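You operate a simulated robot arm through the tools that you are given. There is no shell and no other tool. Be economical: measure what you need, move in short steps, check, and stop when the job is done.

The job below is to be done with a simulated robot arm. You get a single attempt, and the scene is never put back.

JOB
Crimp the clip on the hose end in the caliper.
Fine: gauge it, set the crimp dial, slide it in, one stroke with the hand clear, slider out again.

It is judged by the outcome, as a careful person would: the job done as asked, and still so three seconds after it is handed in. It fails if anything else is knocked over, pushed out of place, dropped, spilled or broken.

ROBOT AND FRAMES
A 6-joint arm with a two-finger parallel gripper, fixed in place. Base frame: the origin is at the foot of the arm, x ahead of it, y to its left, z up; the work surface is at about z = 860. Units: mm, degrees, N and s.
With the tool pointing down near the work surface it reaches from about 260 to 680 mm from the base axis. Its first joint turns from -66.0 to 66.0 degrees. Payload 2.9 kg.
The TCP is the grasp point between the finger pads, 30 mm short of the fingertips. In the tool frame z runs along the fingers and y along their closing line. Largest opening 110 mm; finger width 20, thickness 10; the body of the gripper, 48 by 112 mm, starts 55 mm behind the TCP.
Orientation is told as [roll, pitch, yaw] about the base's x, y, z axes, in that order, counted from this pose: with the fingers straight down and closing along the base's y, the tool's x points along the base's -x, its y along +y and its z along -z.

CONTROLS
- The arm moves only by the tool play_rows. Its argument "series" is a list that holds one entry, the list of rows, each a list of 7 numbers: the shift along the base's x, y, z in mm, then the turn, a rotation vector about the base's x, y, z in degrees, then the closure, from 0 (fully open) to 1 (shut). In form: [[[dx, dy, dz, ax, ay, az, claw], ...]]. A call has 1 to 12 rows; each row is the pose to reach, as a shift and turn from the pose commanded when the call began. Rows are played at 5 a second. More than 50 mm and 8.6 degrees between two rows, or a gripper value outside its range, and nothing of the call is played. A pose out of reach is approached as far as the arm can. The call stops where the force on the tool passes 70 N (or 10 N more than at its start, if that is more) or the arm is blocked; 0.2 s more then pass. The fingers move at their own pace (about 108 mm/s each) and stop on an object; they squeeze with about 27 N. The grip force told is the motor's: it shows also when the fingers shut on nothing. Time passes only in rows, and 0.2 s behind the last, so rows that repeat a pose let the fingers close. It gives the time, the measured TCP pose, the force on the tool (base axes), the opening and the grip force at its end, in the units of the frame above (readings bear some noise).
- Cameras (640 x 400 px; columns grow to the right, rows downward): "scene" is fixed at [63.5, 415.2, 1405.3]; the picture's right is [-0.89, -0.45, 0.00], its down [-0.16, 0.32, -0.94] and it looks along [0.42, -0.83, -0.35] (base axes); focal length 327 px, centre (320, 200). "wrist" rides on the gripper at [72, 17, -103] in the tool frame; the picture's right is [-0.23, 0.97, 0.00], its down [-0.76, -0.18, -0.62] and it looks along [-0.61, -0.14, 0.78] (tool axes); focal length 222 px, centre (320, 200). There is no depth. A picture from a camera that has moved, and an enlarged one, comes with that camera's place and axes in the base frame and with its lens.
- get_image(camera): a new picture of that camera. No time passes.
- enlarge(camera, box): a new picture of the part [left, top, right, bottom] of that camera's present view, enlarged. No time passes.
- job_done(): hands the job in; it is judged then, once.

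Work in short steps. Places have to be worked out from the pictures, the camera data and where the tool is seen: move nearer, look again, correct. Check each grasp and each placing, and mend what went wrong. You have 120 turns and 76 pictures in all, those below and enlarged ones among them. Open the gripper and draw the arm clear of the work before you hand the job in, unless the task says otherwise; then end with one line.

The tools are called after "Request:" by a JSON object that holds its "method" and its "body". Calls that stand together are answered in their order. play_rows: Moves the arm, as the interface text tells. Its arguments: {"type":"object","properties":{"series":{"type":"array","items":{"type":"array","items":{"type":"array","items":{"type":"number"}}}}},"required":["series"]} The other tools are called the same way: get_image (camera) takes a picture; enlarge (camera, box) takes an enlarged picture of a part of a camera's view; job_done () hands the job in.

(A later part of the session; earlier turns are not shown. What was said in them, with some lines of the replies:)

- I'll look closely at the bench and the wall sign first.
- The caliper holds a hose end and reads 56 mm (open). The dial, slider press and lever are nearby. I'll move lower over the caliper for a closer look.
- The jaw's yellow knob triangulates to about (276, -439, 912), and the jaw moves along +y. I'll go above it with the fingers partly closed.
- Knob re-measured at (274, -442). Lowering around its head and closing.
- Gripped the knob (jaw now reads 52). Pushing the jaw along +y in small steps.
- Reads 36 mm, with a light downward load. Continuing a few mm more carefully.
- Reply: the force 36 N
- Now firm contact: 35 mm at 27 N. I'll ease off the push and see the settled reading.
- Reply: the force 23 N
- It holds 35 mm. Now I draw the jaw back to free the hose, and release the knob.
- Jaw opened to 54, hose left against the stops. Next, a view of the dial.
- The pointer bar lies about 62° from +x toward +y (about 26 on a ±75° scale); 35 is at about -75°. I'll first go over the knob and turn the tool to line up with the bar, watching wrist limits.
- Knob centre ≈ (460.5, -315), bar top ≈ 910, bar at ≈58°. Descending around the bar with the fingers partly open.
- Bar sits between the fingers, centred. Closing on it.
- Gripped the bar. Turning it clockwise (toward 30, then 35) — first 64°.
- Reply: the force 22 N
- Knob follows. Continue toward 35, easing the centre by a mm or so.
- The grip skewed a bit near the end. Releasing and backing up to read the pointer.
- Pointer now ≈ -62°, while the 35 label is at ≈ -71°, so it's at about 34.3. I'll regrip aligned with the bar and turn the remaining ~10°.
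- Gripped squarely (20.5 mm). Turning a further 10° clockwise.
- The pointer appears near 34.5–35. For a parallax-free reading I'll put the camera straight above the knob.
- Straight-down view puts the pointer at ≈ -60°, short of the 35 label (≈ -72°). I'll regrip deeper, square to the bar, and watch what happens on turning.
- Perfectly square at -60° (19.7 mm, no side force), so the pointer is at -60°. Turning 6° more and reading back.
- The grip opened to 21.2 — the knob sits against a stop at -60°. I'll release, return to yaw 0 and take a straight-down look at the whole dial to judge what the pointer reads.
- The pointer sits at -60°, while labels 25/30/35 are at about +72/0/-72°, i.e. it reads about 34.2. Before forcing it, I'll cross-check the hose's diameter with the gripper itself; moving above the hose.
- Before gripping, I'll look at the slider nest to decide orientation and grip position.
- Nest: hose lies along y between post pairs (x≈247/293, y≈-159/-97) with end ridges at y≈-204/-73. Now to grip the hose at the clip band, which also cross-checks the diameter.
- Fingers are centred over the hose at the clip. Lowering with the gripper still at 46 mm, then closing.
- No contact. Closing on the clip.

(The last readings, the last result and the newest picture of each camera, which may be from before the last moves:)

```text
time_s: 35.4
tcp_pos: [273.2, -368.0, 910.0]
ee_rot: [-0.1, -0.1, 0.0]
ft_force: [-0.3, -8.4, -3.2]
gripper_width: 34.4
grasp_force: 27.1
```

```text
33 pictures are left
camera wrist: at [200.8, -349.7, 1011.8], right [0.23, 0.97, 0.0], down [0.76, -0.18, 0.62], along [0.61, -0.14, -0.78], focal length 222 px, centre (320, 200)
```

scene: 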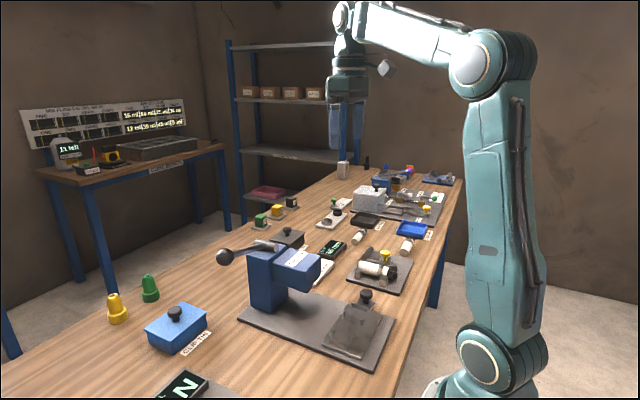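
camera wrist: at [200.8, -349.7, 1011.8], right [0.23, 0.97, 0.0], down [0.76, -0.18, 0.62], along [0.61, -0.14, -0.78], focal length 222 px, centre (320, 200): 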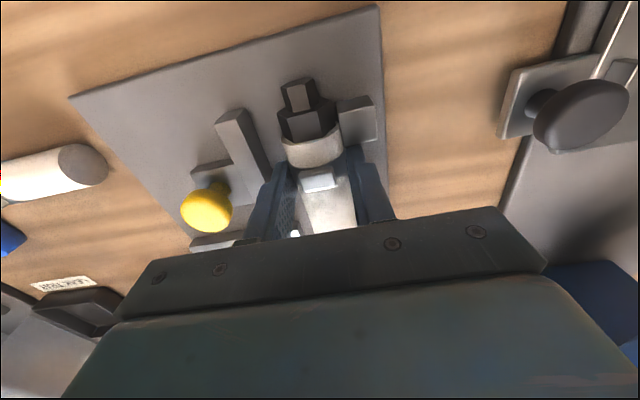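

Width 34.4 mm at the clip, consistent with the gauge's ~35. I have a firm grip (27 N); lifting straight up.

Request:
{"method": "play_rows", "body": {"series": [[[0, 0, 15, 0, 0, 0, 0.78], [0, 0, 35, 0, 0, 0, 0.78], [0, 0, 60, 0, 0, 0, 0.78], [0, 0, 80, 0, 0, 0, 0.78]]]}}

Request:
{"method": "get_image", "body": {"camera": "wrist"}}

```text
time_s: 36.4
tcp_pos: [273.5, -368.3, 990.6]
ee_rot: [0.1, 0.0, 0.1]
ft_force: [0.2, -0.5, -1.4]
gripper_width: 34.4
grasp_force: 27.1
```

```text
32 pictures are left
camera wrist: at [199.8, -350.7, 1092.7], right [0.23, 0.97, 0.0], down [0.76, -0.18, 0.62], along [0.61, -0.14, -0.78], focal length 222 px, centre (320, 200)
```

wrist: 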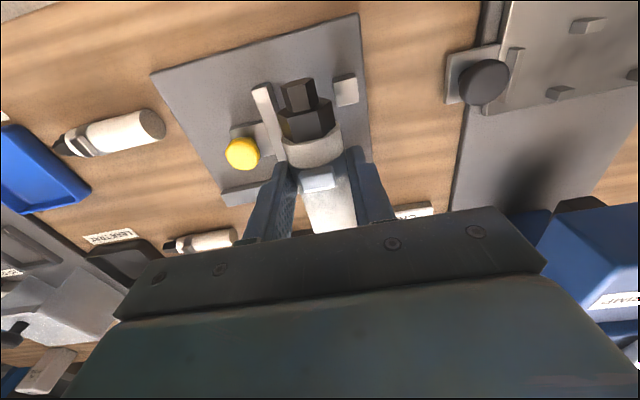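

Held level. Now carrying it to above the nest while turning +90° so the plug points to -y.

Request:
{"method": "play_rows", "body": {"series": [[[0, 20, 0, 0, 0, 7.5, 0.78], [-1, 39, 0, 0, 0, 15, 0.78], [-1, 59, 0, 0, 0, 22.5, 0.78], [-1, 78, 0, 0, 0, 30, 0.78], [-2, 98, 0, 0, 0, 37.5, 0.78], [-2, 117, 0, 0, 0, 45, 0.78], [-2, 137, 0, 0, 0, 52.5, 0.78], [-2, 156, 0, 0, 0, 60, 0.78], [-3, 176, 0, 0, 0, 67.5, 0.78], [-3, 195, 0, 0, 0, 75, 0.78], [-3, 215, 0, 0, 0, 82.5, 0.78], [-3, 234, 0, 0, 0, 90, 0.78]]]}}

Request:
{"method": "get_image", "body": {"camera": "wrist"}}

Request:
{"method": "enlarge", "body": {"camera": "scene", "box": [250, 190, 430, 370]}}

```text
time_s: 39.0
tcp_pos: [268.9, -133.3, 989.1]
ee_rot: [-0.1, -0.1, 90.2]
ft_force: [-0.1, 0.5, -1.2]
gripper_width: 34.4
grasp_force: 27.7
```

```text
31 pictures are left
camera wrist: at [251.9, -205.9, 1092.4], right [-0.97, 0.22, 0.0], down [0.18, 0.76, 0.62], along [0.14, 0.61, -0.78], focal length 222 px, centre (320, 200)
```

wrist: 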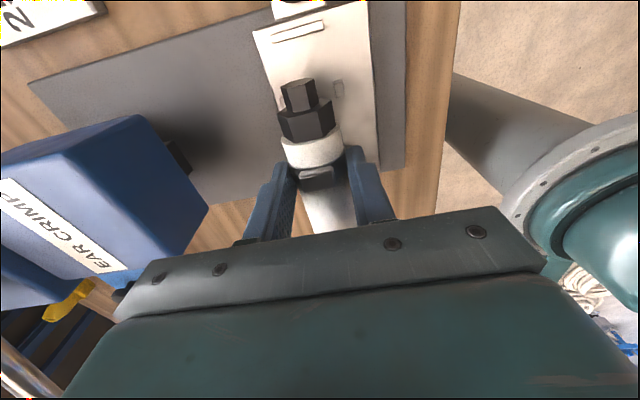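

```text
2.22 times, centred on (340, 280) of scene
camera zoom: at [63.5, 415.1, 1405.3], right [-0.89, -0.45, 0.0], down [-0.16, 0.32, -0.94], along [0.42, -0.83, -0.35], focal length 727 px, centre (276, 22)
```

zoom: 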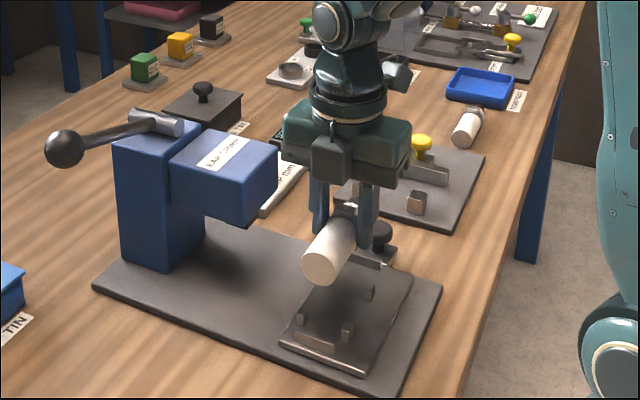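

In this view the press die is at y ≈ -148, so the clip should sit near there (hose roughly centred between the ridges). Lowering partway first, then checking alignment with the posts.

Request:
{"method": "play_rows", "body": {"series": [[[1, -1, -20, 0, 0, 0, 0.78], [1, -1, -40, 0, 0, 0, 0.78], [1, -1, -45, 0, 0, 0, 0.78]]]}}

Request:
{"method": "get_image", "body": {"camera": "wrist"}}

Request:
{"method": "enlarge", "body": {"camera": "scene", "box": [300, 240, 420, 370]}}

```text
time_s: 39.8
tcp_pos: [270.5, -135.4, 945.1]
ee_rot: [-0.1, 0.1, 90.1]
ft_force: [0.2, -0.3, -1.3]
gripper_width: 34.4
grasp_force: 27.9
```

```text
29 pictures are left
camera wrist: at [252.9, -207.1, 1047.5], right [-0.97, 0.23, 0.0], down [0.18, 0.76, 0.62], along [0.14, 0.61, -0.78], focal length 222 px, centre (320, 200)
```

wrist: 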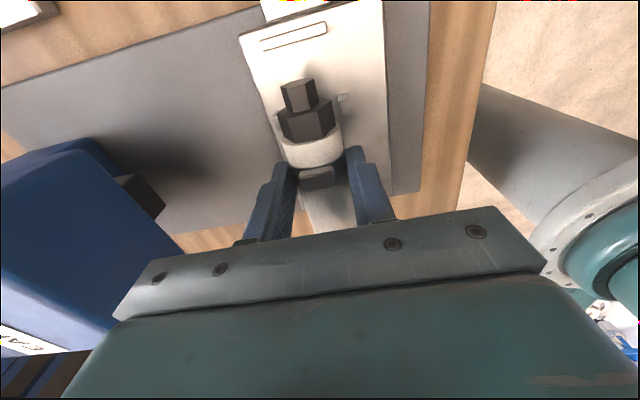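

```text
3.08 times, centred on (360, 305) of scene
camera zoom: at [63.5, 415.1, 1405.3], right [-0.89, -0.45, 0.0], down [-0.16, 0.32, -0.94], along [0.42, -0.83, -0.35], focal length 1007 px, centre (197, -123)
```

zoom: 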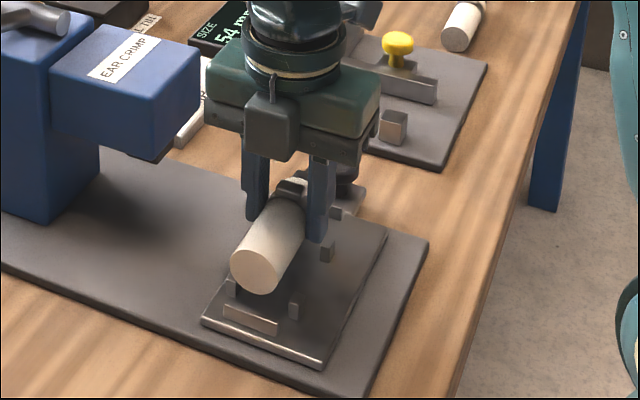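

Well aligned over the nest. Lowering between the posts toward contact.

Request:
{"method": "play_rows", "body": {"series": [[[0, 0, -8, 0, 0, 0, 0.78], [0, 0, -15, 0, 0, 0, 0.78], [0, 0, -20, 0, 0, 0, 0.78], [0, 0, -23, 0, 0, 0, 0.78]]]}}

Request:
{"method": "enlarge", "body": {"camera": "scene", "box": [300, 240, 420, 370]}}

```text
time_s: 40.8
tcp_pos: [271.7, -136.2, 922.7]
ee_rot: [-0.2, 0.1, 90.0]
ft_force: [0.2, -9.5, 24.7]
gripper_width: 34.6
grasp_force: 27.0
```

```text
3.08 times, centred on (360, 305) of scene
camera zoom: at [63.3, 415.0, 1405.4], right [-0.89, -0.45, 0.0], down [-0.16, 0.32, -0.94], along [0.42, -0.83, -0.35], focal length 1007 px, centre (197, -123)
```

zoom: 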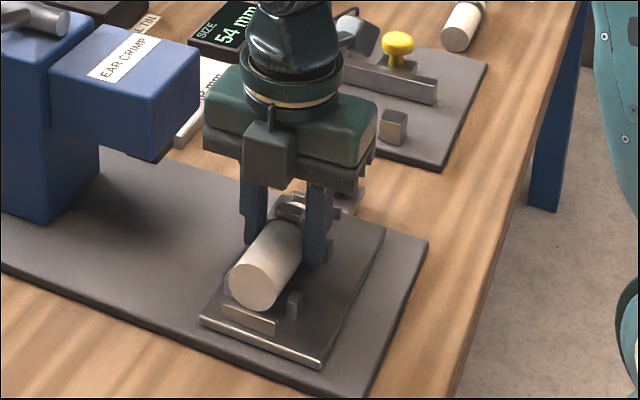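

Request:
{"method": "get_image", "body": {"camera": "wrist"}}

Request:
{"method": "enlarge", "body": {"camera": "scene", "box": [325, 290, 395, 360]}}

```text
26 pictures are left
camera wrist: at [253.4, -207.4, 1025.4], right [-0.97, 0.23, 0.0], down [0.18, 0.76, 0.62], along [0.14, 0.6, -0.78], focal length 222 px, centre (320, 200)
```

wrist: 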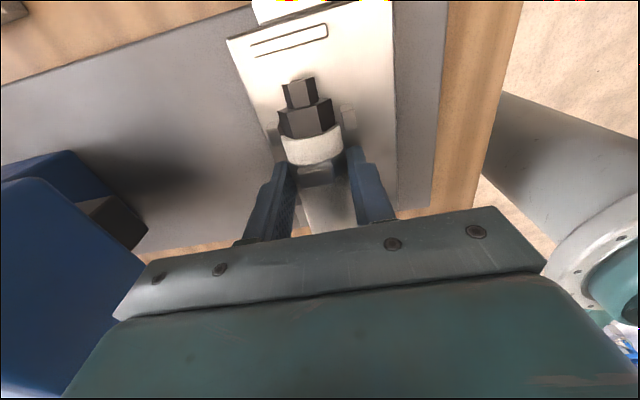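

```text
5.71 times, centred on (360, 325) of scene
camera zoom: at [63.3, 415.0, 1405.4], right [-0.89, -0.45, 0.0], down [-0.16, 0.32, -0.94], along [0.42, -0.83, -0.35], focal length 1870 px, centre (91, -514)
```

zoom: 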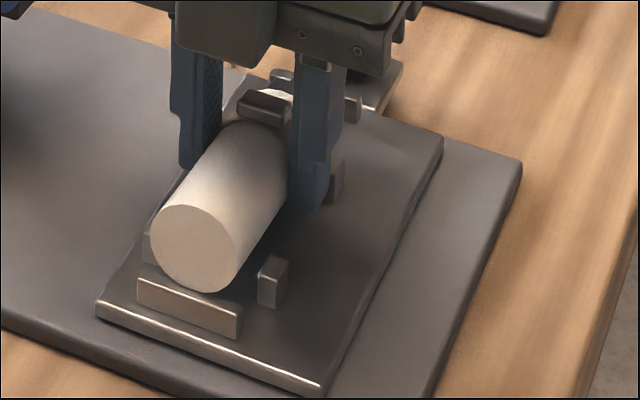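

The hose is seated between the posts, with clip at y ≈ -139. I'll ease off, open slightly, move the fingers 16 mm along +y, regrip, and slide it about 10 mm to -y to put the clip under the die line.

Request:
{"method": "play_rows", "body": {"series": [[[0, 0, 1, 0, 0, 0, 0.78], [0, 0, 1, 0, 0, 0, 0.58], [0, 0, 1, 0, 0, 0, 0.58], [0, 8, 1, 0, 0, 0, 0.58], [0, 16, 1, 0, 0, 0, 0.58], [0, 16, 1, 0, 0, 0, 0.58], [0, 16, 1, 0, 0, 0, 0.78], [0, 16, 1, 0, 0, 0, 0.78], [0, 16, 1, 0, 0, 0, 0.78]]]}}

Request:
{"method": "get_image", "body": {"camera": "wrist"}}

```text
time_s: 42.8
tcp_pos: [271.6, -119.4, 921.6]
ee_rot: [0.1, 0.0, 90.1]
ft_force: [-0.3, -0.3, 0.3]
gripper_width: 34.3
grasp_force: 27.7
```

```text
24 pictures are left
camera wrist: at [253.3, -190.1, 1024.8], right [-0.97, 0.23, 0.0], down [0.18, 0.76, 0.62], along [0.14, 0.61, -0.78], focal length 222 px, centre (320, 200)
```

wrist: 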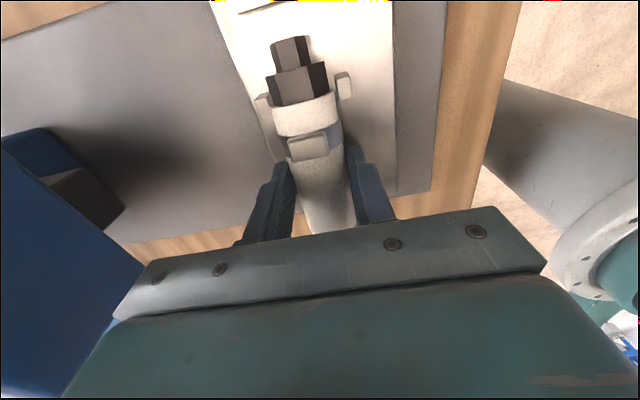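

Regripped; clip measured at y ≈ -142. Sliding 8 mm to -y.

Request:
{"method": "play_rows", "body": {"series": [[[0, -2, 0.5, 0, 0, 0, 0.78], [0, -4, 0.5, 0, 0, 0, 0.78], [0, -6, 0.5, 0, 0, 0, 0.78], [0, -8, 0.5, 0, 0, 0, 0.78], [0, -8, 0.5, 0, 0, 0, 0.78]]]}}

Request:
{"method": "get_image", "body": {"camera": "wrist"}}

```text
time_s: 44.0
tcp_pos: [271.4, -126.6, 923.2]
ee_rot: [0.0, -0.1, 90.1]
ft_force: [0.3, -0.1, 0.2]
gripper_width: 34.5
grasp_force: 27.0
```

```text
23 pictures are left
camera wrist: at [253.7, -197.6, 1025.4], right [-0.97, 0.23, 0.0], down [0.18, 0.76, 0.62], along [0.14, 0.61, -0.78], focal length 222 px, centre (320, 200)
```

wrist: 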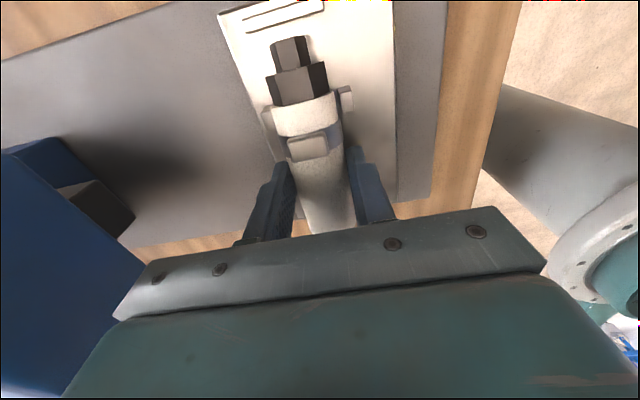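

Clip is now at y ≈ -151, matching the die (≈ -153). Releasing and rising, then going above the slider knob.

Request:
{"method": "play_rows", "body": {"series": [[[0, 0, -0.5, 0, 0, 0, 0.78], [0, 0, -0.5, 0, 0, 0, 0.58], [0, 0, -0.5, 0, 0, 0, 0.58], [0, 0, 25, 0, 0, 0, 0.58], [0, 0, 50, 0, 0, 0, 0.58], [-4, -35, 60, 0, 0, 0, 0.5], [-8, -70, 60, 0, 0, 0, 0.5], [-10, -106, 60, 0, 0, 0, 0.5], [-10, -106, 60, 0, 0, 0, 0.5]]]}}

Request:
{"method": "get_image", "body": {"camera": "wrist"}}

Request:
{"method": "enlarge", "body": {"camera": "scene", "box": [310, 250, 430, 370]}}

```text
time_s: 46.0
tcp_pos: [259.0, -232.6, 984.4]
ee_rot: [-0.1, -0.1, 90.0]
ft_force: [0.0, -0.2, 0.5]
gripper_width: 55.1
grasp_force: 0.0
```

```text
22 pictures are left
camera wrist: at [242.9, -304.9, 1087.4], right [-0.97, 0.23, 0.0], down [0.18, 0.76, 0.62], along [0.14, 0.61, -0.78], focal length 222 px, centre (320, 200)
```

wrist: 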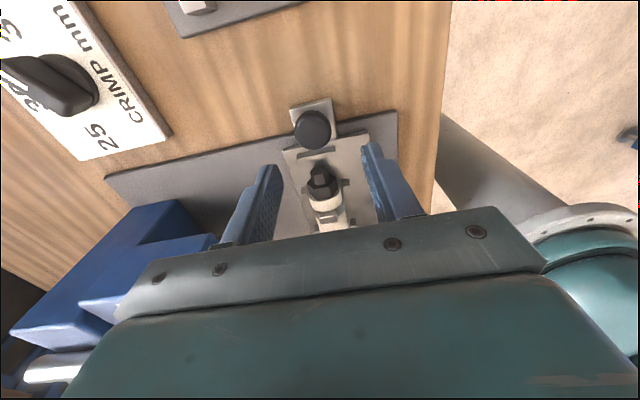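

```text
3.33 times, centred on (370, 310) of scene
camera zoom: at [63.5, 415.1, 1405.3], right [-0.89, -0.45, 0.0], down [-0.16, 0.32, -0.94], along [0.42, -0.83, -0.35], focal length 1091 px, centre (153, -167)
```

zoom: 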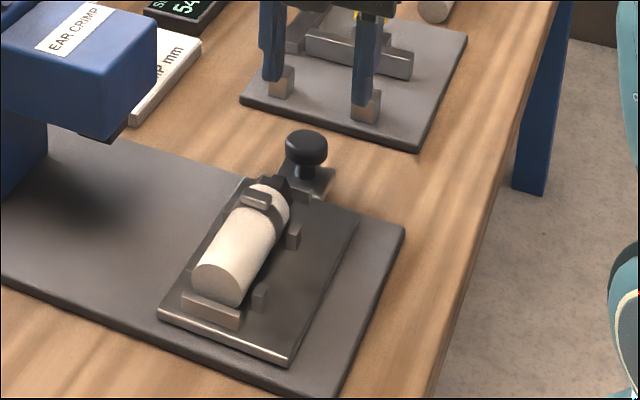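

Hose seated nicely. Knob triangulated at (264.5, -234, ~910). Lowering onto it and gripping.

Request:
{"method": "play_rows", "body": {"series": [[[5, -1.5, -20, 0, 0, 0, 0.5], [5, -1.5, -40, 0, 0, 0, 0.5], [5, -1.5, -57, 0, 0, 0, 0.5], [5, -1.5, -57, 0, 0, 0, 0.8], [5, -1.5, -57, 0, 0, 0, 0.8], [5, -1.5, -57, 0, 0, 0, 0.8]]]}}

Request:
{"method": "get_image", "body": {"camera": "wrist"}}

```text
time_s: 47.4
tcp_pos: [264.4, -234.0, 926.5]
ee_rot: [0.0, -0.1, 90.2]
ft_force: [-0.9, 0.5, -1.4]
gripper_width: 31.2
grasp_force: 45.2
```

```text
20 pictures are left
camera wrist: at [248.1, -306.8, 1028.6], right [-0.97, 0.23, 0.0], down [0.18, 0.76, 0.62], along [0.14, 0.61, -0.78], focal length 222 px, centre (320, 200)
```

wrist: 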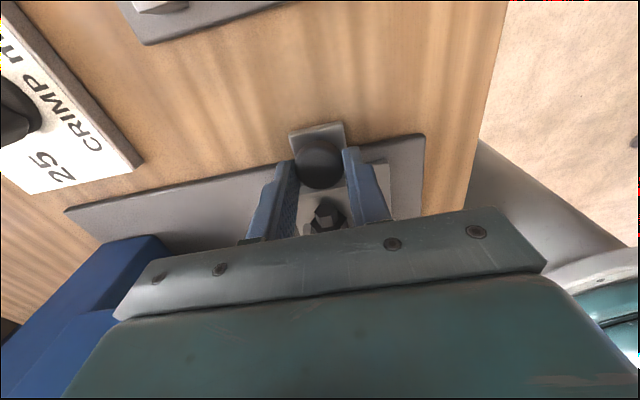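

Knob gripped. Sliding +x gently.

Request:
{"method": "play_rows", "body": {"series": [[[6, 0, 0, 0, 0, 0, 0.8], [14, 0, 0, 0, 0, 0, 0.8], [22, 0, 0, 0, 0, 0, 0.8], [30, 0, 0, 0, 0, 0, 0.8], [38, 0, 0, 0, 0, 0, 0.8], [46, 0, 0, 0, 0, 0, 0.8], [54, 0, 0, 0, 0, 0, 0.8], [62, 0, 0, 0, 0, 0, 0.8], [70, 0, 0, 0, 0, 0, 0.8], [78, 0, 0, 0, 0, 0, 0.8], [84, 0, 0, 0, 0, 0, 0.8], [88, 0, 0, 0, 0, 0, 0.8]]]}}

Request:
{"method": "enlarge", "body": {"camera": "scene", "box": [230, 210, 410, 370]}}

```text
time_s: 50.0
tcp_pos: [349.0, -233.5, 925.9]
ee_rot: [0.7, -0.2, 89.8]
ft_force: [-54.6, -9.3, 17.6]
gripper_width: 31.1
grasp_force: 45.3
```

```text
2.50 times, centred on (320, 290) of scene
camera zoom: at [61.7, 415.0, 1405.5], right [-0.89, -0.45, 0.0], down [-0.16, 0.32, -0.94], along [0.42, -0.83, -0.35], focal length 818 px, centre (320, -25)
```

zoom: 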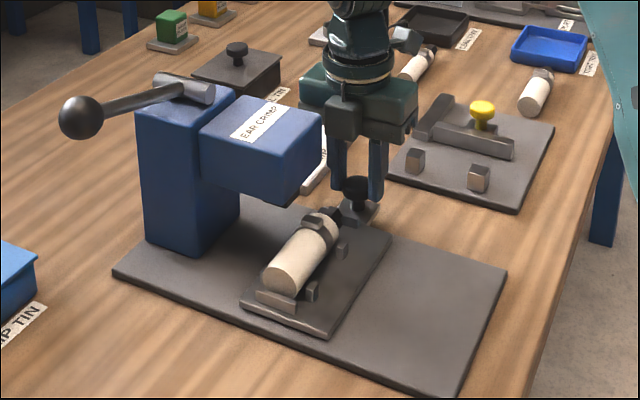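

It stopped at 85 mm of travel with ~55 N. I'll check whether that's the end stop or something touching.

Request:
{"method": "get_image", "body": {"camera": "wrist"}}

Request:
{"method": "enlarge", "body": {"camera": "scene", "box": [280, 250, 360, 330]}}

```text
18 pictures are left
camera wrist: at [332.0, -306.7, 1028.5], right [-0.97, 0.23, 0.01], down [0.18, 0.76, 0.62], along [0.13, 0.61, -0.78], focal length 222 px, centre (320, 200)
```

wrist: 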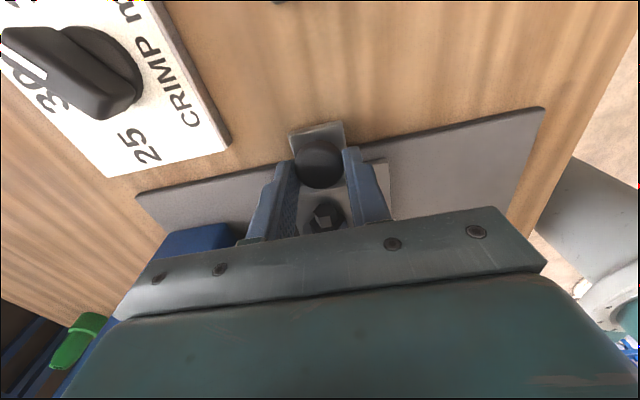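

```text
5.00 times, centred on (320, 290) of scene
camera zoom: at [61.7, 415.0, 1405.5], right [-0.89, -0.45, 0.0], down [-0.16, 0.32, -0.94], along [0.42, -0.83, -0.35], focal length 1636 px, centre (320, -250)
```

zoom: 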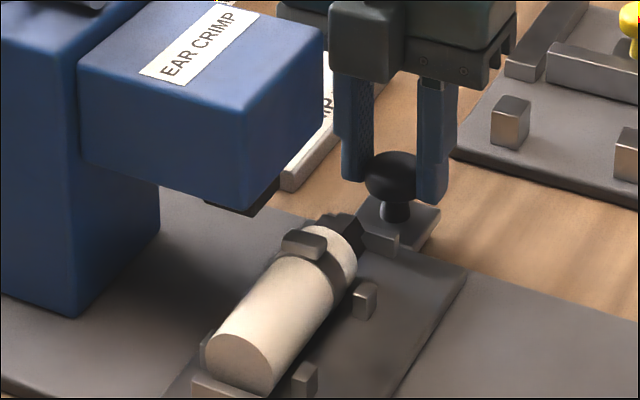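

The hose (x ≈ 353) doesn't look fully under the die yet. I'll ease off and push again slowly to tell a hard stop from friction.

Request:
{"method": "play_rows", "body": {"series": [[[-3, 0, 0, 0, 0, 0, 0.8], [-3, 0, 0, 0, 0, 0, 0.8]]]}}

Request:
{"method": "play_rows", "body": {"series": [[[1, 0, 0, 0, 0, 0, 0.8], [2, 0, 0, 0, 0, 0, 0.8], [2, 0, 0, 0, 0, 0, 0.8]]]}}

```text
time_s: 50.6
tcp_pos: [354.8, -235.0, 925.9]
ee_rot: [-0.4, 0.0, 89.9]
ft_force: [26.6, -23.6, -16.4]
gripper_width: 31.2
grasp_force: 45.0
```

```text
time_s: 51.4
tcp_pos: [352.3, -235.7, 927.1]
ee_rot: [0.2, 0.0, 89.9]
ft_force: [-1.8, -21.4, -20.0]
gripper_width: 31.1
grasp_force: 45.3
```

It moved on to 352–355: no hard stop, just friction. Continuing slowly, following the slight -y drift.

Request:
{"method": "play_rows", "body": {"series": [[[4, -1.5, 0.5, 0, 0, 0, 0.8], [8, -1.5, 0.5, 0, 0, 0, 0.8], [12, -1.5, 0.5, 0, 0, 0, 0.8], [16, -1.5, 0.5, 0, 0, 0, 0.8], [20, -1.5, 0.5, 0, 0, 0, 0.8]]]}}

Request:
{"method": "enlarge", "body": {"camera": "scene", "box": [230, 210, 410, 370]}}

```text
time_s: 52.6
tcp_pos: [372.8, -234.6, 927.6]
ee_rot: [0.0, -0.2, 90.1]
ft_force: [-2.0, -5.5, -16.6]
gripper_width: 31.1
grasp_force: 44.7
```

```text
2.50 times, centred on (320, 290) of scene
camera zoom: at [63.6, 414.9, 1405.4], right [-0.89, -0.45, 0.0], down [-0.16, 0.32, -0.94], along [0.42, -0.83, -0.35], focal length 818 px, centre (320, -25)
```

zoom: 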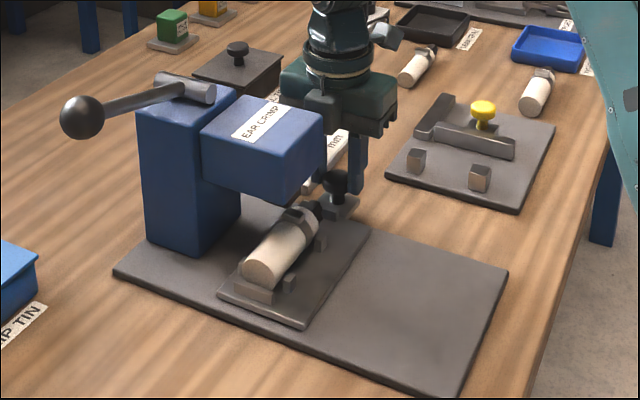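

Sliding freely now. Continuing until the end stop.

Request:
{"method": "play_rows", "body": {"series": [[[4, 0, -0.5, 0, 0, 0, 0.8], [8, 0, -0.5, 0, 0, 0, 0.8], [12, 0, -0.5, 0, 0, 0, 0.8], [15, 0, -0.5, 0, 0, 0, 0.8], [18, 0, -0.5, 0, 0, 0, 0.8], [18, 0, -0.5, 0, 0, 0, 0.8]]]}}

Request:
{"method": "enlarge", "body": {"camera": "scene", "box": [240, 230, 380, 350]}}

```text
time_s: 54.0
tcp_pos: [386.7, -234.9, 926.7]
ee_rot: [0.8, -0.2, 89.9]
ft_force: [-38.8, 2.6, 16.7]
gripper_width: 31.2
grasp_force: 44.9
```

```text
3.33 times, centred on (310, 290) of scene
camera zoom: at [62.3, 415.4, 1405.3], right [-0.89, -0.45, 0.0], down [-0.16, 0.32, -0.94], along [0.42, -0.83, -0.35], focal length 1091 px, centre (353, -100)
```

zoom: 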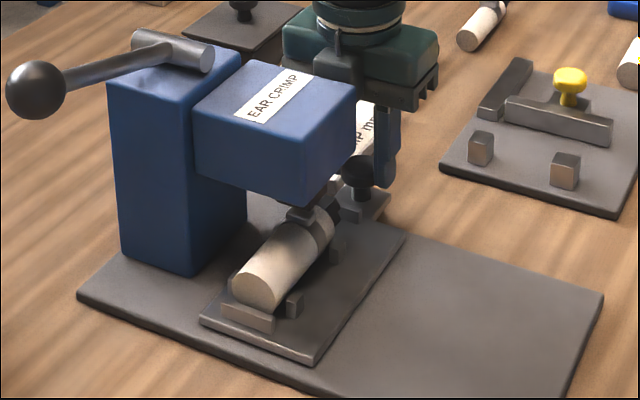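

Travel 122 mm with resistance; ear appears right under the die. Verify it's a stop by easing off and re-pushing lightly.

Request:
{"method": "play_rows", "body": {"series": [[[-3, 0, 0, 0, 0, 0, 0.8], [-3, 0, 0, 0, 0, 0, 0.8], [-3, 0, 0, 0, 0, 0, 0.8], [-1, 0, 0, 0, 0, 0, 0.8], [0, 0, 0, 0, 0, 0, 0.8], [1, 0, 0, 0, 0, 0, 0.8], [1, 0, 0, 0, 0, 0, 0.8]]]}}

```text
time_s: 55.6
tcp_pos: [385.8, -234.2, 925.6]
ee_rot: [0.8, -0.3, 89.7]
ft_force: [-43.9, -5.1, 21.7]
gripper_width: 31.2
grasp_force: 45.0
```

Firm stop at x ≈ 386, so the slider is home. Unloading, releasing the knob, and rising straight up.

Request:
{"method": "play_rows", "body": {"series": [[[-3, 0, 0, 0, 0, 0, 0.8], [-3, 0, 0, 0, 0, 0, 0.5], [-3, 0, 0, 0, 0, 0, 0.5], [-3, -2, 40, 0, 0, 0, 0.5], [-3, -12, 80, 0, 0, 0, 0.5], [-3, -22, 125, 0, 0, 0, 0.5], [-3, -22, 170, 0, 0, 0, 0.5], [-3, -22, 215, 0, 0, 0, 0.5], [-3, -22, 235, 0, 0, 0, 0.5]]]}}

Request:
{"method": "enlarge", "body": {"camera": "scene", "box": [200, 220, 380, 360]}}

```text
time_s: 57.6
tcp_pos: [388.1, -258.5, 1162.9]
ee_rot: [0.0, -0.1, 90.1]
ft_force: [-0.4, 0.9, -0.7]
gripper_width: 54.9
grasp_force: 0.0
```

```text
2.86 times, centred on (290, 290) of scene
camera zoom: at [63.5, 415.2, 1405.3], right [-0.89, -0.45, 0.0], down [-0.16, 0.32, -0.94], along [0.42, -0.83, -0.35], focal length 935 px, centre (406, -57)
```

zoom: 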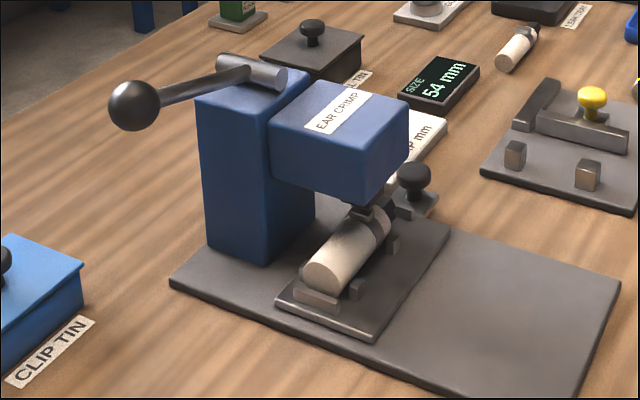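

Clip sits right under the die and the hand is clear. Now turning the tool toward yaw -90 while moving over to the lever side.

Request:
{"method": "play_rows", "body": {"series": [[[3, 12, 0, 0, 0, -8, 0.5], [6, 24, 0, 0, 0, -16, 0.5], [9, 36, 0, 0, 0, -24, 0.5], [12, 48, 0, 0, 0, -32, 0.5], [15, 60, 0, 0, 0, -40, 0.5], [18, 72, 0, 0, 0, -48, 0.5], [21, 90, 0, 0, 0, -56, 0.5], [24, 108, 0, 0, 0, -64, 0.5], [27, 126, 0, 0, 0, -72, 0.5], [30, 144, 0, 0, 0, -80, 0.5], [33, 162, 0, 0, 0, -88, 0.5], [36, 180, 0, 0, 0, -96, 0.5]]]}}

Request:
{"method": "play_rows", "body": {"series": [[[6, 10, 0, 0, 0, -8, 0.5], [12, 20, 0, 0, 0, -16, 0.5], [18, 30, 0, 0, 0, -24, 0.5], [24, 40, 0, 0, 0, -32, 0.5], [30, 48, 0, 0, 0, -40, 0.5], [36, 56, 0, 0, 0, -48, 0.5], [42, 64, 0, 0, 0, -56, 0.5], [50, 70, 0, 0, 0, -64, 0.5], [58, 73, 0, 0, 0, -72, 0.5], [64, 73, 0, 0, 0, -80, 0.5], [64, 73, 0, 0, 0, -84, 0.5]]]}}

Request:
{"method": "get_image", "body": {"camera": "wrist"}}

```text
time_s: 60.2
tcp_pos: [424.6, -74.7, 1161.2]
ee_rot: [0.0, -0.1, -6.0]
ft_force: [0.4, 0.2, -0.1]
gripper_width: 54.8
grasp_force: 0.2
```

```text
time_s: 62.6
tcp_pos: [488.9, -5.3, 1160.5]
ee_rot: [0.0, -0.2, -90.1]
ft_force: [-0.1, -0.1, 0.9]
gripper_width: 54.8
grasp_force: 0.1
```

```text
13 pictures are left
camera wrist: at [505.0, 67.9, 1263.1], right [0.97, -0.23, 0.0], down [-0.18, -0.76, 0.62], along [-0.14, -0.61, -0.78], focal length 222 px, centre (320, 200)
```

wrist: 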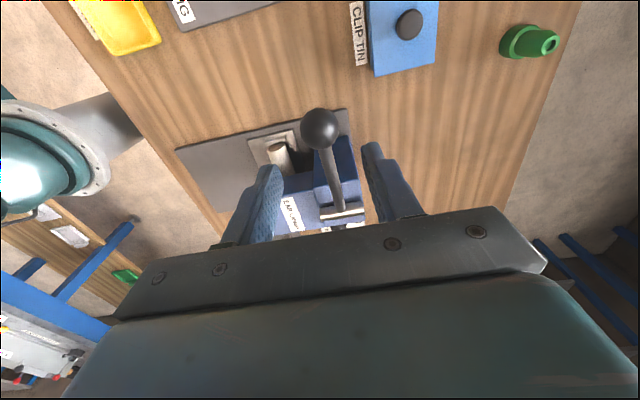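

Ball triangulated at (489, -4, 1070.5), right under the gripper. Lowering around it.

Request:
{"method": "play_rows", "body": {"series": [[[0, 1, -30, 0, 0, 0, 0.45], [0, 1, -60, 0, 0, 0, 0.45], [0, 1, -82, 0, 0, 0, 0.45], [0, 1, -82, 0, 0, 0, 0.8], [0, 1, -82, 0, 0, 0, 0.8]]]}}

Request:
{"method": "get_image", "body": {"camera": "wrist"}}

```text
time_s: 63.8
tcp_pos: [488.5, -3.4, 1079.3]
ee_rot: [-0.2, 0.1, -89.9]
ft_force: [-14.5, 0.8, 0.4]
gripper_width: 35.0
grasp_force: 45.1
```

```text
12 pictures are left
camera wrist: at [504.8, 70.2, 1181.7], right [0.97, -0.23, 0.0], down [-0.17, -0.76, 0.62], along [-0.14, -0.61, -0.78], focal length 222 px, centre (320, 200)
```

wrist: 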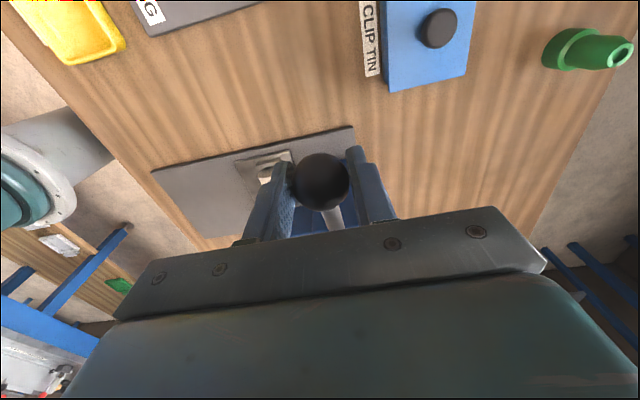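

Ball held. Starting the downstroke along its arc about the pivot (y ≈ -140, z ≈ 1032).

Request:
{"method": "play_rows", "body": {"series": [[[0, 3.1, -14, 0, 0, 0, 0.8], [0, 4.8, -26.2, 0, 0, 0, 0.8], [0, 5.3, -38.5, 0, 0, 0, 0.8], [0, 4.8, -50.8, 0, 0, 0, 0.8], [0, 3.1, -63, 0, 0, 0, 0.8], [0, 0.5, -75.1, 0, 0, 0, 0.8], [0, -3.2, -86.8, 0, 0, 0, 0.8], [0, -7.9, -98.2, 0, 0, 0, 0.8], [0, -13.6, -109.1, 0, 0, 0, 0.8], [0, -20.3, -119.5, 0, 0, 0, 0.8]]]}}

Request:
{"method": "enlarge", "body": {"camera": "scene", "box": [180, 190, 360, 350]}}

```text
time_s: 66.0
tcp_pos: [488.7, -15.1, 973.9]
ee_rot: [0.6, 0.2, -89.0]
ft_force: [-18.5, 5.7, 21.7]
gripper_width: 34.0
grasp_force: 44.9
stopped in row 10: the force on the tool passed its limit (the readings are from after the stop); the commanded pose is now the measured one
```

```text
2.50 times, centred on (270, 270) of scene
camera zoom: at [62.7, 415.3, 1405.3], right [-0.89, -0.45, 0.0], down [-0.16, 0.32, -0.94], along [0.42, -0.83, -0.35], focal length 818 px, centre (445, 25)
```

zoom: 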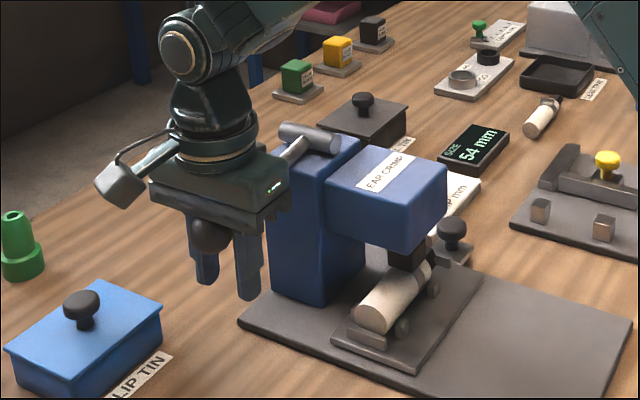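

Stopped with >70 N at about -29° on the lever; the die is down on the ear. Close look at the crimp.

Request:
{"method": "enlarge", "body": {"camera": "scene", "box": [310, 270, 390, 340]}}

```text
5.71 times, centred on (350, 305) of scene
camera zoom: at [62.7, 415.3, 1405.3], right [-0.89, -0.45, 0.0], down [-0.16, 0.32, -0.94], along [0.42, -0.83, -0.35], focal length 1870 px, centre (149, -400)
```

zoom: 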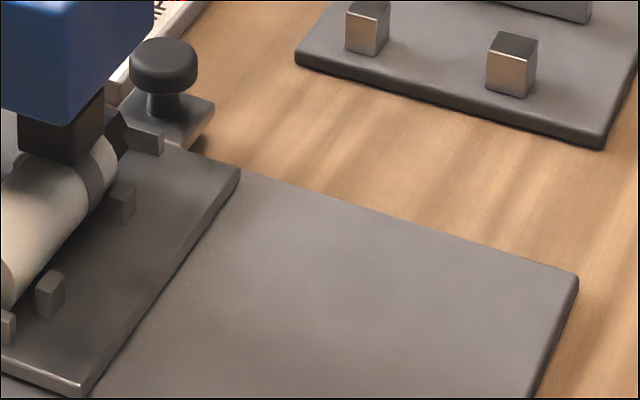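

The die is pressed fully on the ear. One small extra press to make sure the lever is at its end.

Request:
{"method": "play_rows", "body": {"series": [[[0, -1, -2, 0, 0, 0, 0.8], [0, -2, -4, 0, 0, 0, 0.8], [0, -2, -4, 0, 0, 0, 0.8]]]}}

```text
time_s: 66.6
tcp_pos: [488.2, -15.1, 973.0]
ee_rot: [0.7, 0.3, -88.9]
ft_force: [-19.1, 2.9, 17.7]
gripper_width: 33.6
grasp_force: 45.2
stopped in row 3: the force on the tool passed its limit (the readings are from after the stop); the commanded pose is now the measured one
```

Hard end of the stroke (no further travel). Raising the lever back along the arc.

Request:
{"method": "play_rows", "body": {"series": [[[0, 3.9, 7.7, 0, 0, 0, 0.8], [0, 8.6, 19.1, 0, 0, 0, 0.8], [0, 12.3, 30.8, 0, 0, 0, 0.8], [0, 14.9, 42.9, 0, 0, 0, 0.8], [0, 16.6, 55.1, 0, 0, 0, 0.8], [0, 17.1, 67.4, 0, 0, 0, 0.8], [0, 16.6, 79.7, 0, 0, 0, 0.8], [0, 14.9, 91.9, 0, 0, 0, 0.8], [0, 11.8, 104.5, 0, 0, 0, 0.8], [0, 11.8, 104.5, 0, 0, 0, 0.8]]]}}

Request:
{"method": "enlarge", "body": {"camera": "scene", "box": [180, 190, 380, 350]}}

```text
time_s: 68.8
tcp_pos: [487.8, -2.9, 1075.5]
ee_rot: [0.3, 0.3, -88.8]
ft_force: [-13.6, 8.9, -31.3]
gripper_width: 35.1
grasp_force: 44.7
```

```text
2.50 times, centred on (280, 270) of scene
camera zoom: at [63.6, 415.4, 1405.3], right [-0.89, -0.45, 0.0], down [-0.16, 0.32, -0.94], along [0.42, -0.83, -0.35], focal length 818 px, centre (420, 25)
```

zoom: 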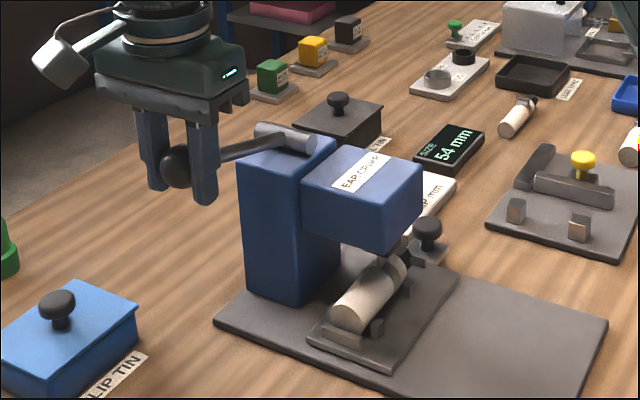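

Lever is back at its top and the die has lifted. Relaxing, releasing the ball and rising, then starting the turn back.

Request:
{"method": "play_rows", "body": {"series": [[[0, 0, -1.5, 0, 0, 0, 0.8], [0, 0, -1.5, 0, 0, 0, 0.45], [0, 0, -1.5, 0, 0, 0, 0.45], [0, 0, 40, 0, 0, 1, 0.45], [0, 0, 85, 0, 0, 1, 0.45], [-5, -6, 85, 0, 0, 8, 0.45], [-11, -14, 85, 0, 0, 16, 0.45], [-17, -24, 85, 0, 0, 24, 0.45], [-23, -34, 85, 0, 0, 32, 0.45], [-29, -44, 85, 0, 0, 40, 0.45], [-35, -54, 85, 0, 0, 48, 0.45], [-41, -60, 85, 0, 0, 56, 0.45]]]}}

Request:
{"method": "play_rows", "body": {"series": [[[-3, -16, 0, 0, 0, 8, 0.5], [-6, -32, 0, 0, 0, 16, 0.5], [-9, -48, 0, 0, 0, 24, 0.5], [-12, -64, 0, 0, 0, 32, 0.5], [-15, -80, 0, 0, 0, 40, 0.5], [-18, -96, 0, 0, 0, 48, 0.5], [-21, -112, 0, 0, 0, 56, 0.5], [-24, -128, 0, 0, 0, 64, 0.5], [-28, -144, 0, 0, 0, 72, 0.5], [-34, -160, 0, 0, 0, 80, 0.5], [-40, -176, 0, 0, 0, 88, 0.5], [-46, -186, 0, 0, 0, 96, 0.5]]]}}

```text
time_s: 71.4
tcp_pos: [449.8, -63.1, 1161.5]
ee_rot: [0.8, 0.3, -32.8]
ft_force: [0.4, 0.3, 0.5]
gripper_width: 60.4
grasp_force: 0.0
```

```text
time_s: 74.0
tcp_pos: [404.3, -249.6, 1159.6]
ee_rot: [0.8, 0.3, 63.2]
ft_force: [-0.5, -0.1, -0.4]
gripper_width: 54.8
grasp_force: 0.1
```

Turn the rest of the way to yaw 90 and come down to above the slider knob.

Request:
{"method": "play_rows", "body": {"series": [[[-4, -2, 0, 0, 0, 8, 0.5], [-8, -5, 0, 0, 0, 16, 0.5], [-13, -8, 0, 0, 0, 24, 0.5], [-17, -9, -40, 0, 0, 26.8, 0.5], [-17, -9, -85, 0, 0, 26.8, 0.5], [-17, -5, -130, 0, 0, 26.8, 0.5], [-17, 10, -165, 0, 0, 26.8, 0.5], [-17, 15, -175, 0, 0, 26.8, 0.5], [-17, 15, -175, 0, 0, 26.8, 0.5]]]}}

Request:
{"method": "get_image", "body": {"camera": "wrist"}}

```text
time_s: 76.0
tcp_pos: [386.6, -237.3, 983.5]
ee_rot: [0.8, 0.4, 89.7]
ft_force: [-0.1, -0.8, -0.3]
gripper_width: 55.0
grasp_force: 0.0
```

```text
8 pictures are left
camera wrist: at [369.7, -308.3, 1087.2], right [-0.97, 0.23, 0.01], down [0.19, 0.76, 0.62], along [0.13, 0.6, -0.79], focal length 222 px, centre (320, 200)
```

wrist: 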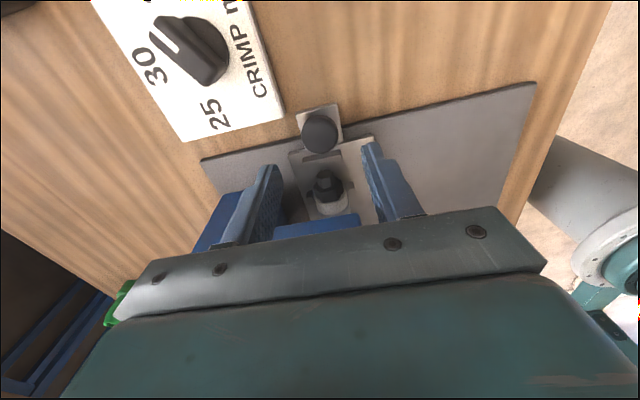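

Knob at about (384, -236). Lowering and gripping it.

Request:
{"method": "play_rows", "body": {"series": [[[-2.5, 1, -20, 0, 0, 0, 0.5], [-2.5, 1.5, -40, 0, 0, 0, 0.5], [-2.5, 1.5, -57, 0, 0, 0, 0.5], [-2.5, 1.5, -57, 0, 0, 0, 0.8], [-2.5, 1.5, -57, 0, 0, 0, 0.8], [-2.5, 1.5, -57, 0, 0, 0, 0.8]]]}}

```text
time_s: 77.4
tcp_pos: [384.5, -236.2, 929.1]
ee_rot: [0.7, 0.4, 89.7]
ft_force: [-0.5, -15.9, 12.9]
gripper_width: 30.3
grasp_force: 45.1
```

Gripped (30.3 mm). Sliding the slider back out along -x gently.

Request:
{"method": "play_rows", "body": {"series": [[[-4, 0, 1.5, 0, 0, 0, 0.8], [-10, 0, 1.5, 0, 0, 0, 0.8], [-17, 0, 1.5, 0, 0, 0, 0.8], [-24, 0, 1.5, 0, 0, 0, 0.8], [-31, 0, 1.5, 0, 0, 0, 0.8], [-38, 0.5, 1.5, 0, 0, 0, 0.8], [-45, 0.5, 1.5, 0, 0, 0, 0.8], [-52, 0.5, 1.5, 0, 0, 0, 0.8], [-59, 0.5, 1.5, 0, 0, 0, 0.8], [-66, 1, 1.5, 0, 0, 0, 0.8]]]}}

Request:
{"method": "enlarge", "body": {"camera": "scene", "box": [240, 220, 400, 350]}}

```text
time_s: 79.6
tcp_pos: [318.7, -234.1, 931.9]
ee_rot: [0.7, 0.5, 89.9]
ft_force: [1.0, -13.8, 14.3]
gripper_width: 29.8
grasp_force: 45.2
```

```text
3.08 times, centred on (320, 285) of scene
camera zoom: at [63.4, 414.9, 1405.4], right [-0.89, -0.45, 0.0], down [-0.16, 0.32, -0.94], along [0.42, -0.83, -0.35], focal length 1007 px, centre (320, -62)
```

zoom: 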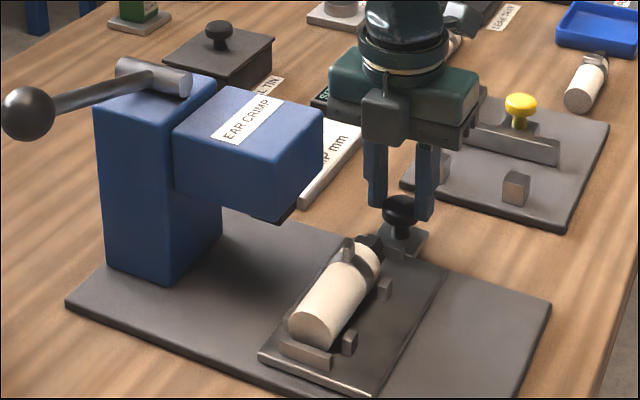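

The ear is now pinched narrow — crimped — and the slider follows. Continuing out to its start position, with a slightly lower grip.

Request:
{"method": "play_rows", "body": {"series": [[[-6, 0, -2, 0, 0, 0, 0.8], [-13, 0, -2, 0, 0, 0, 0.8], [-20, 0, -2, 0, 0, 0, 0.8], [-27, 0, -2, 0, 0, 0, 0.8], [-34, 0, -2, 0, 0, 0, 0.8], [-41, 0, -2, 0, 0, 0, 0.8], [-47, 0, -2, 0, 0, 0, 0.8], [-52, 0, -2, 0, 0, 0, 0.8], [-55, 0, -2, 0, 0, 0, 0.8], [-55, 0, -2, 0, 0, 0, 0.8]]]}}

Request:
{"method": "enlarge", "body": {"camera": "scene", "box": [280, 230, 430, 370]}}

```text
time_s: 81.8
tcp_pos: [265.4, -234.2, 930.7]
ee_rot: [0.4, 0.5, 89.9]
ft_force: [15.1, 4.3, 34.5]
gripper_width: 30.6
grasp_force: 44.9
```

```text
2.86 times, centred on (355, 300) of scene
camera zoom: at [63.6, 415.5, 1405.2], right [-0.89, -0.45, 0.0], down [-0.16, 0.32, -0.94], along [0.42, -0.83, -0.35], focal length 935 px, centre (220, -86)
```

zoom: 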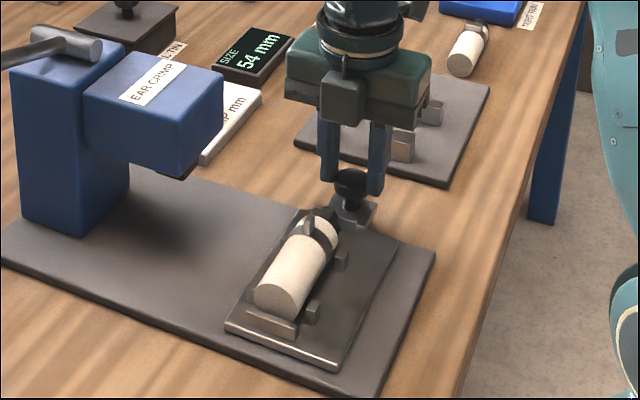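

Slider is back at its outer stop (x ≈ 265). Releasing and rising clear.

Request:
{"method": "play_rows", "body": {"series": [[[1, 0, 1, 0, 0, 0, 0.8], [1, 0, 1, 0, 0, 0, 0.5], [1, 0, 1, 0, 0, 0, 0.5], [1, 0, 40, 0, 0, 0, 0.5], [1, 0, 80, 0, 0, 0, 0.5], [1, -10, 125, 0, 0, 0, 0.5], [1, -30, 165, 0, 0, 0, 0.3], [1, -50, 200, 0, 0, 0, 0.3], [1, -50, 200, 0, 0, 0, 0.3]]]}}

Request:
{"method": "enlarge", "body": {"camera": "scene", "box": [310, 260, 400, 350]}}

Request:
{"method": "get_image", "body": {"camera": "scene"}}

```text
time_s: 83.8
tcp_pos: [263.8, -284.1, 1130.8]
ee_rot: [0.9, 0.3, 89.9]
ft_force: [1.3, 0.4, -0.2]
gripper_width: 77.1
grasp_force: 0.0
```

```text
4.44 times, centred on (355, 305) of scene
camera zoom: at [63.5, 415.1, 1405.3], right [-0.89, -0.45, 0.0], down [-0.16, 0.32, -0.94], along [0.42, -0.83, -0.35], focal length 1454 px, centre (164, -267)
```

zoom: 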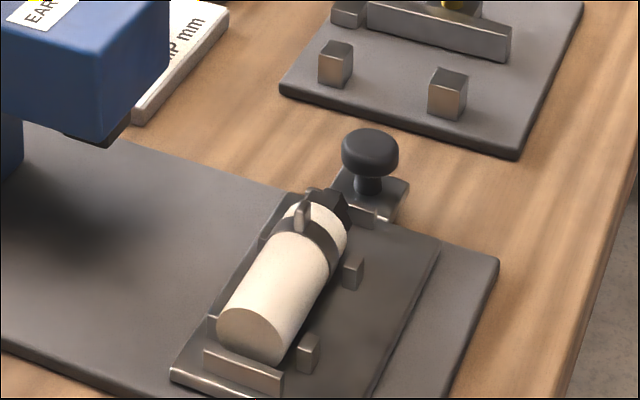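

```text
4 pictures are left
```

scene: 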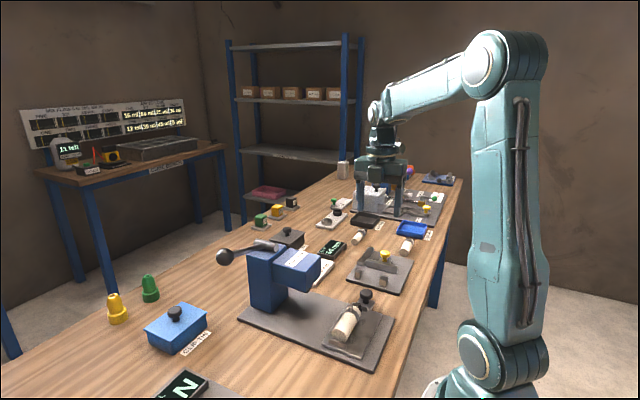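

The ear is crimped tall and narrow, the slider is out, the lever is up, the arm is clear and nothing else has been disturbed. Handing the job in.

Request:
{"method": "job_done", "body": {}}

```text
The job is handed in.
```

I crimped the clip in one full lever stroke with the hand clear, and the slider is back out with the hose in its nest; the gauge read 35 mm, but the dial's stop left its pointer nearer 34 than the 35 mark.
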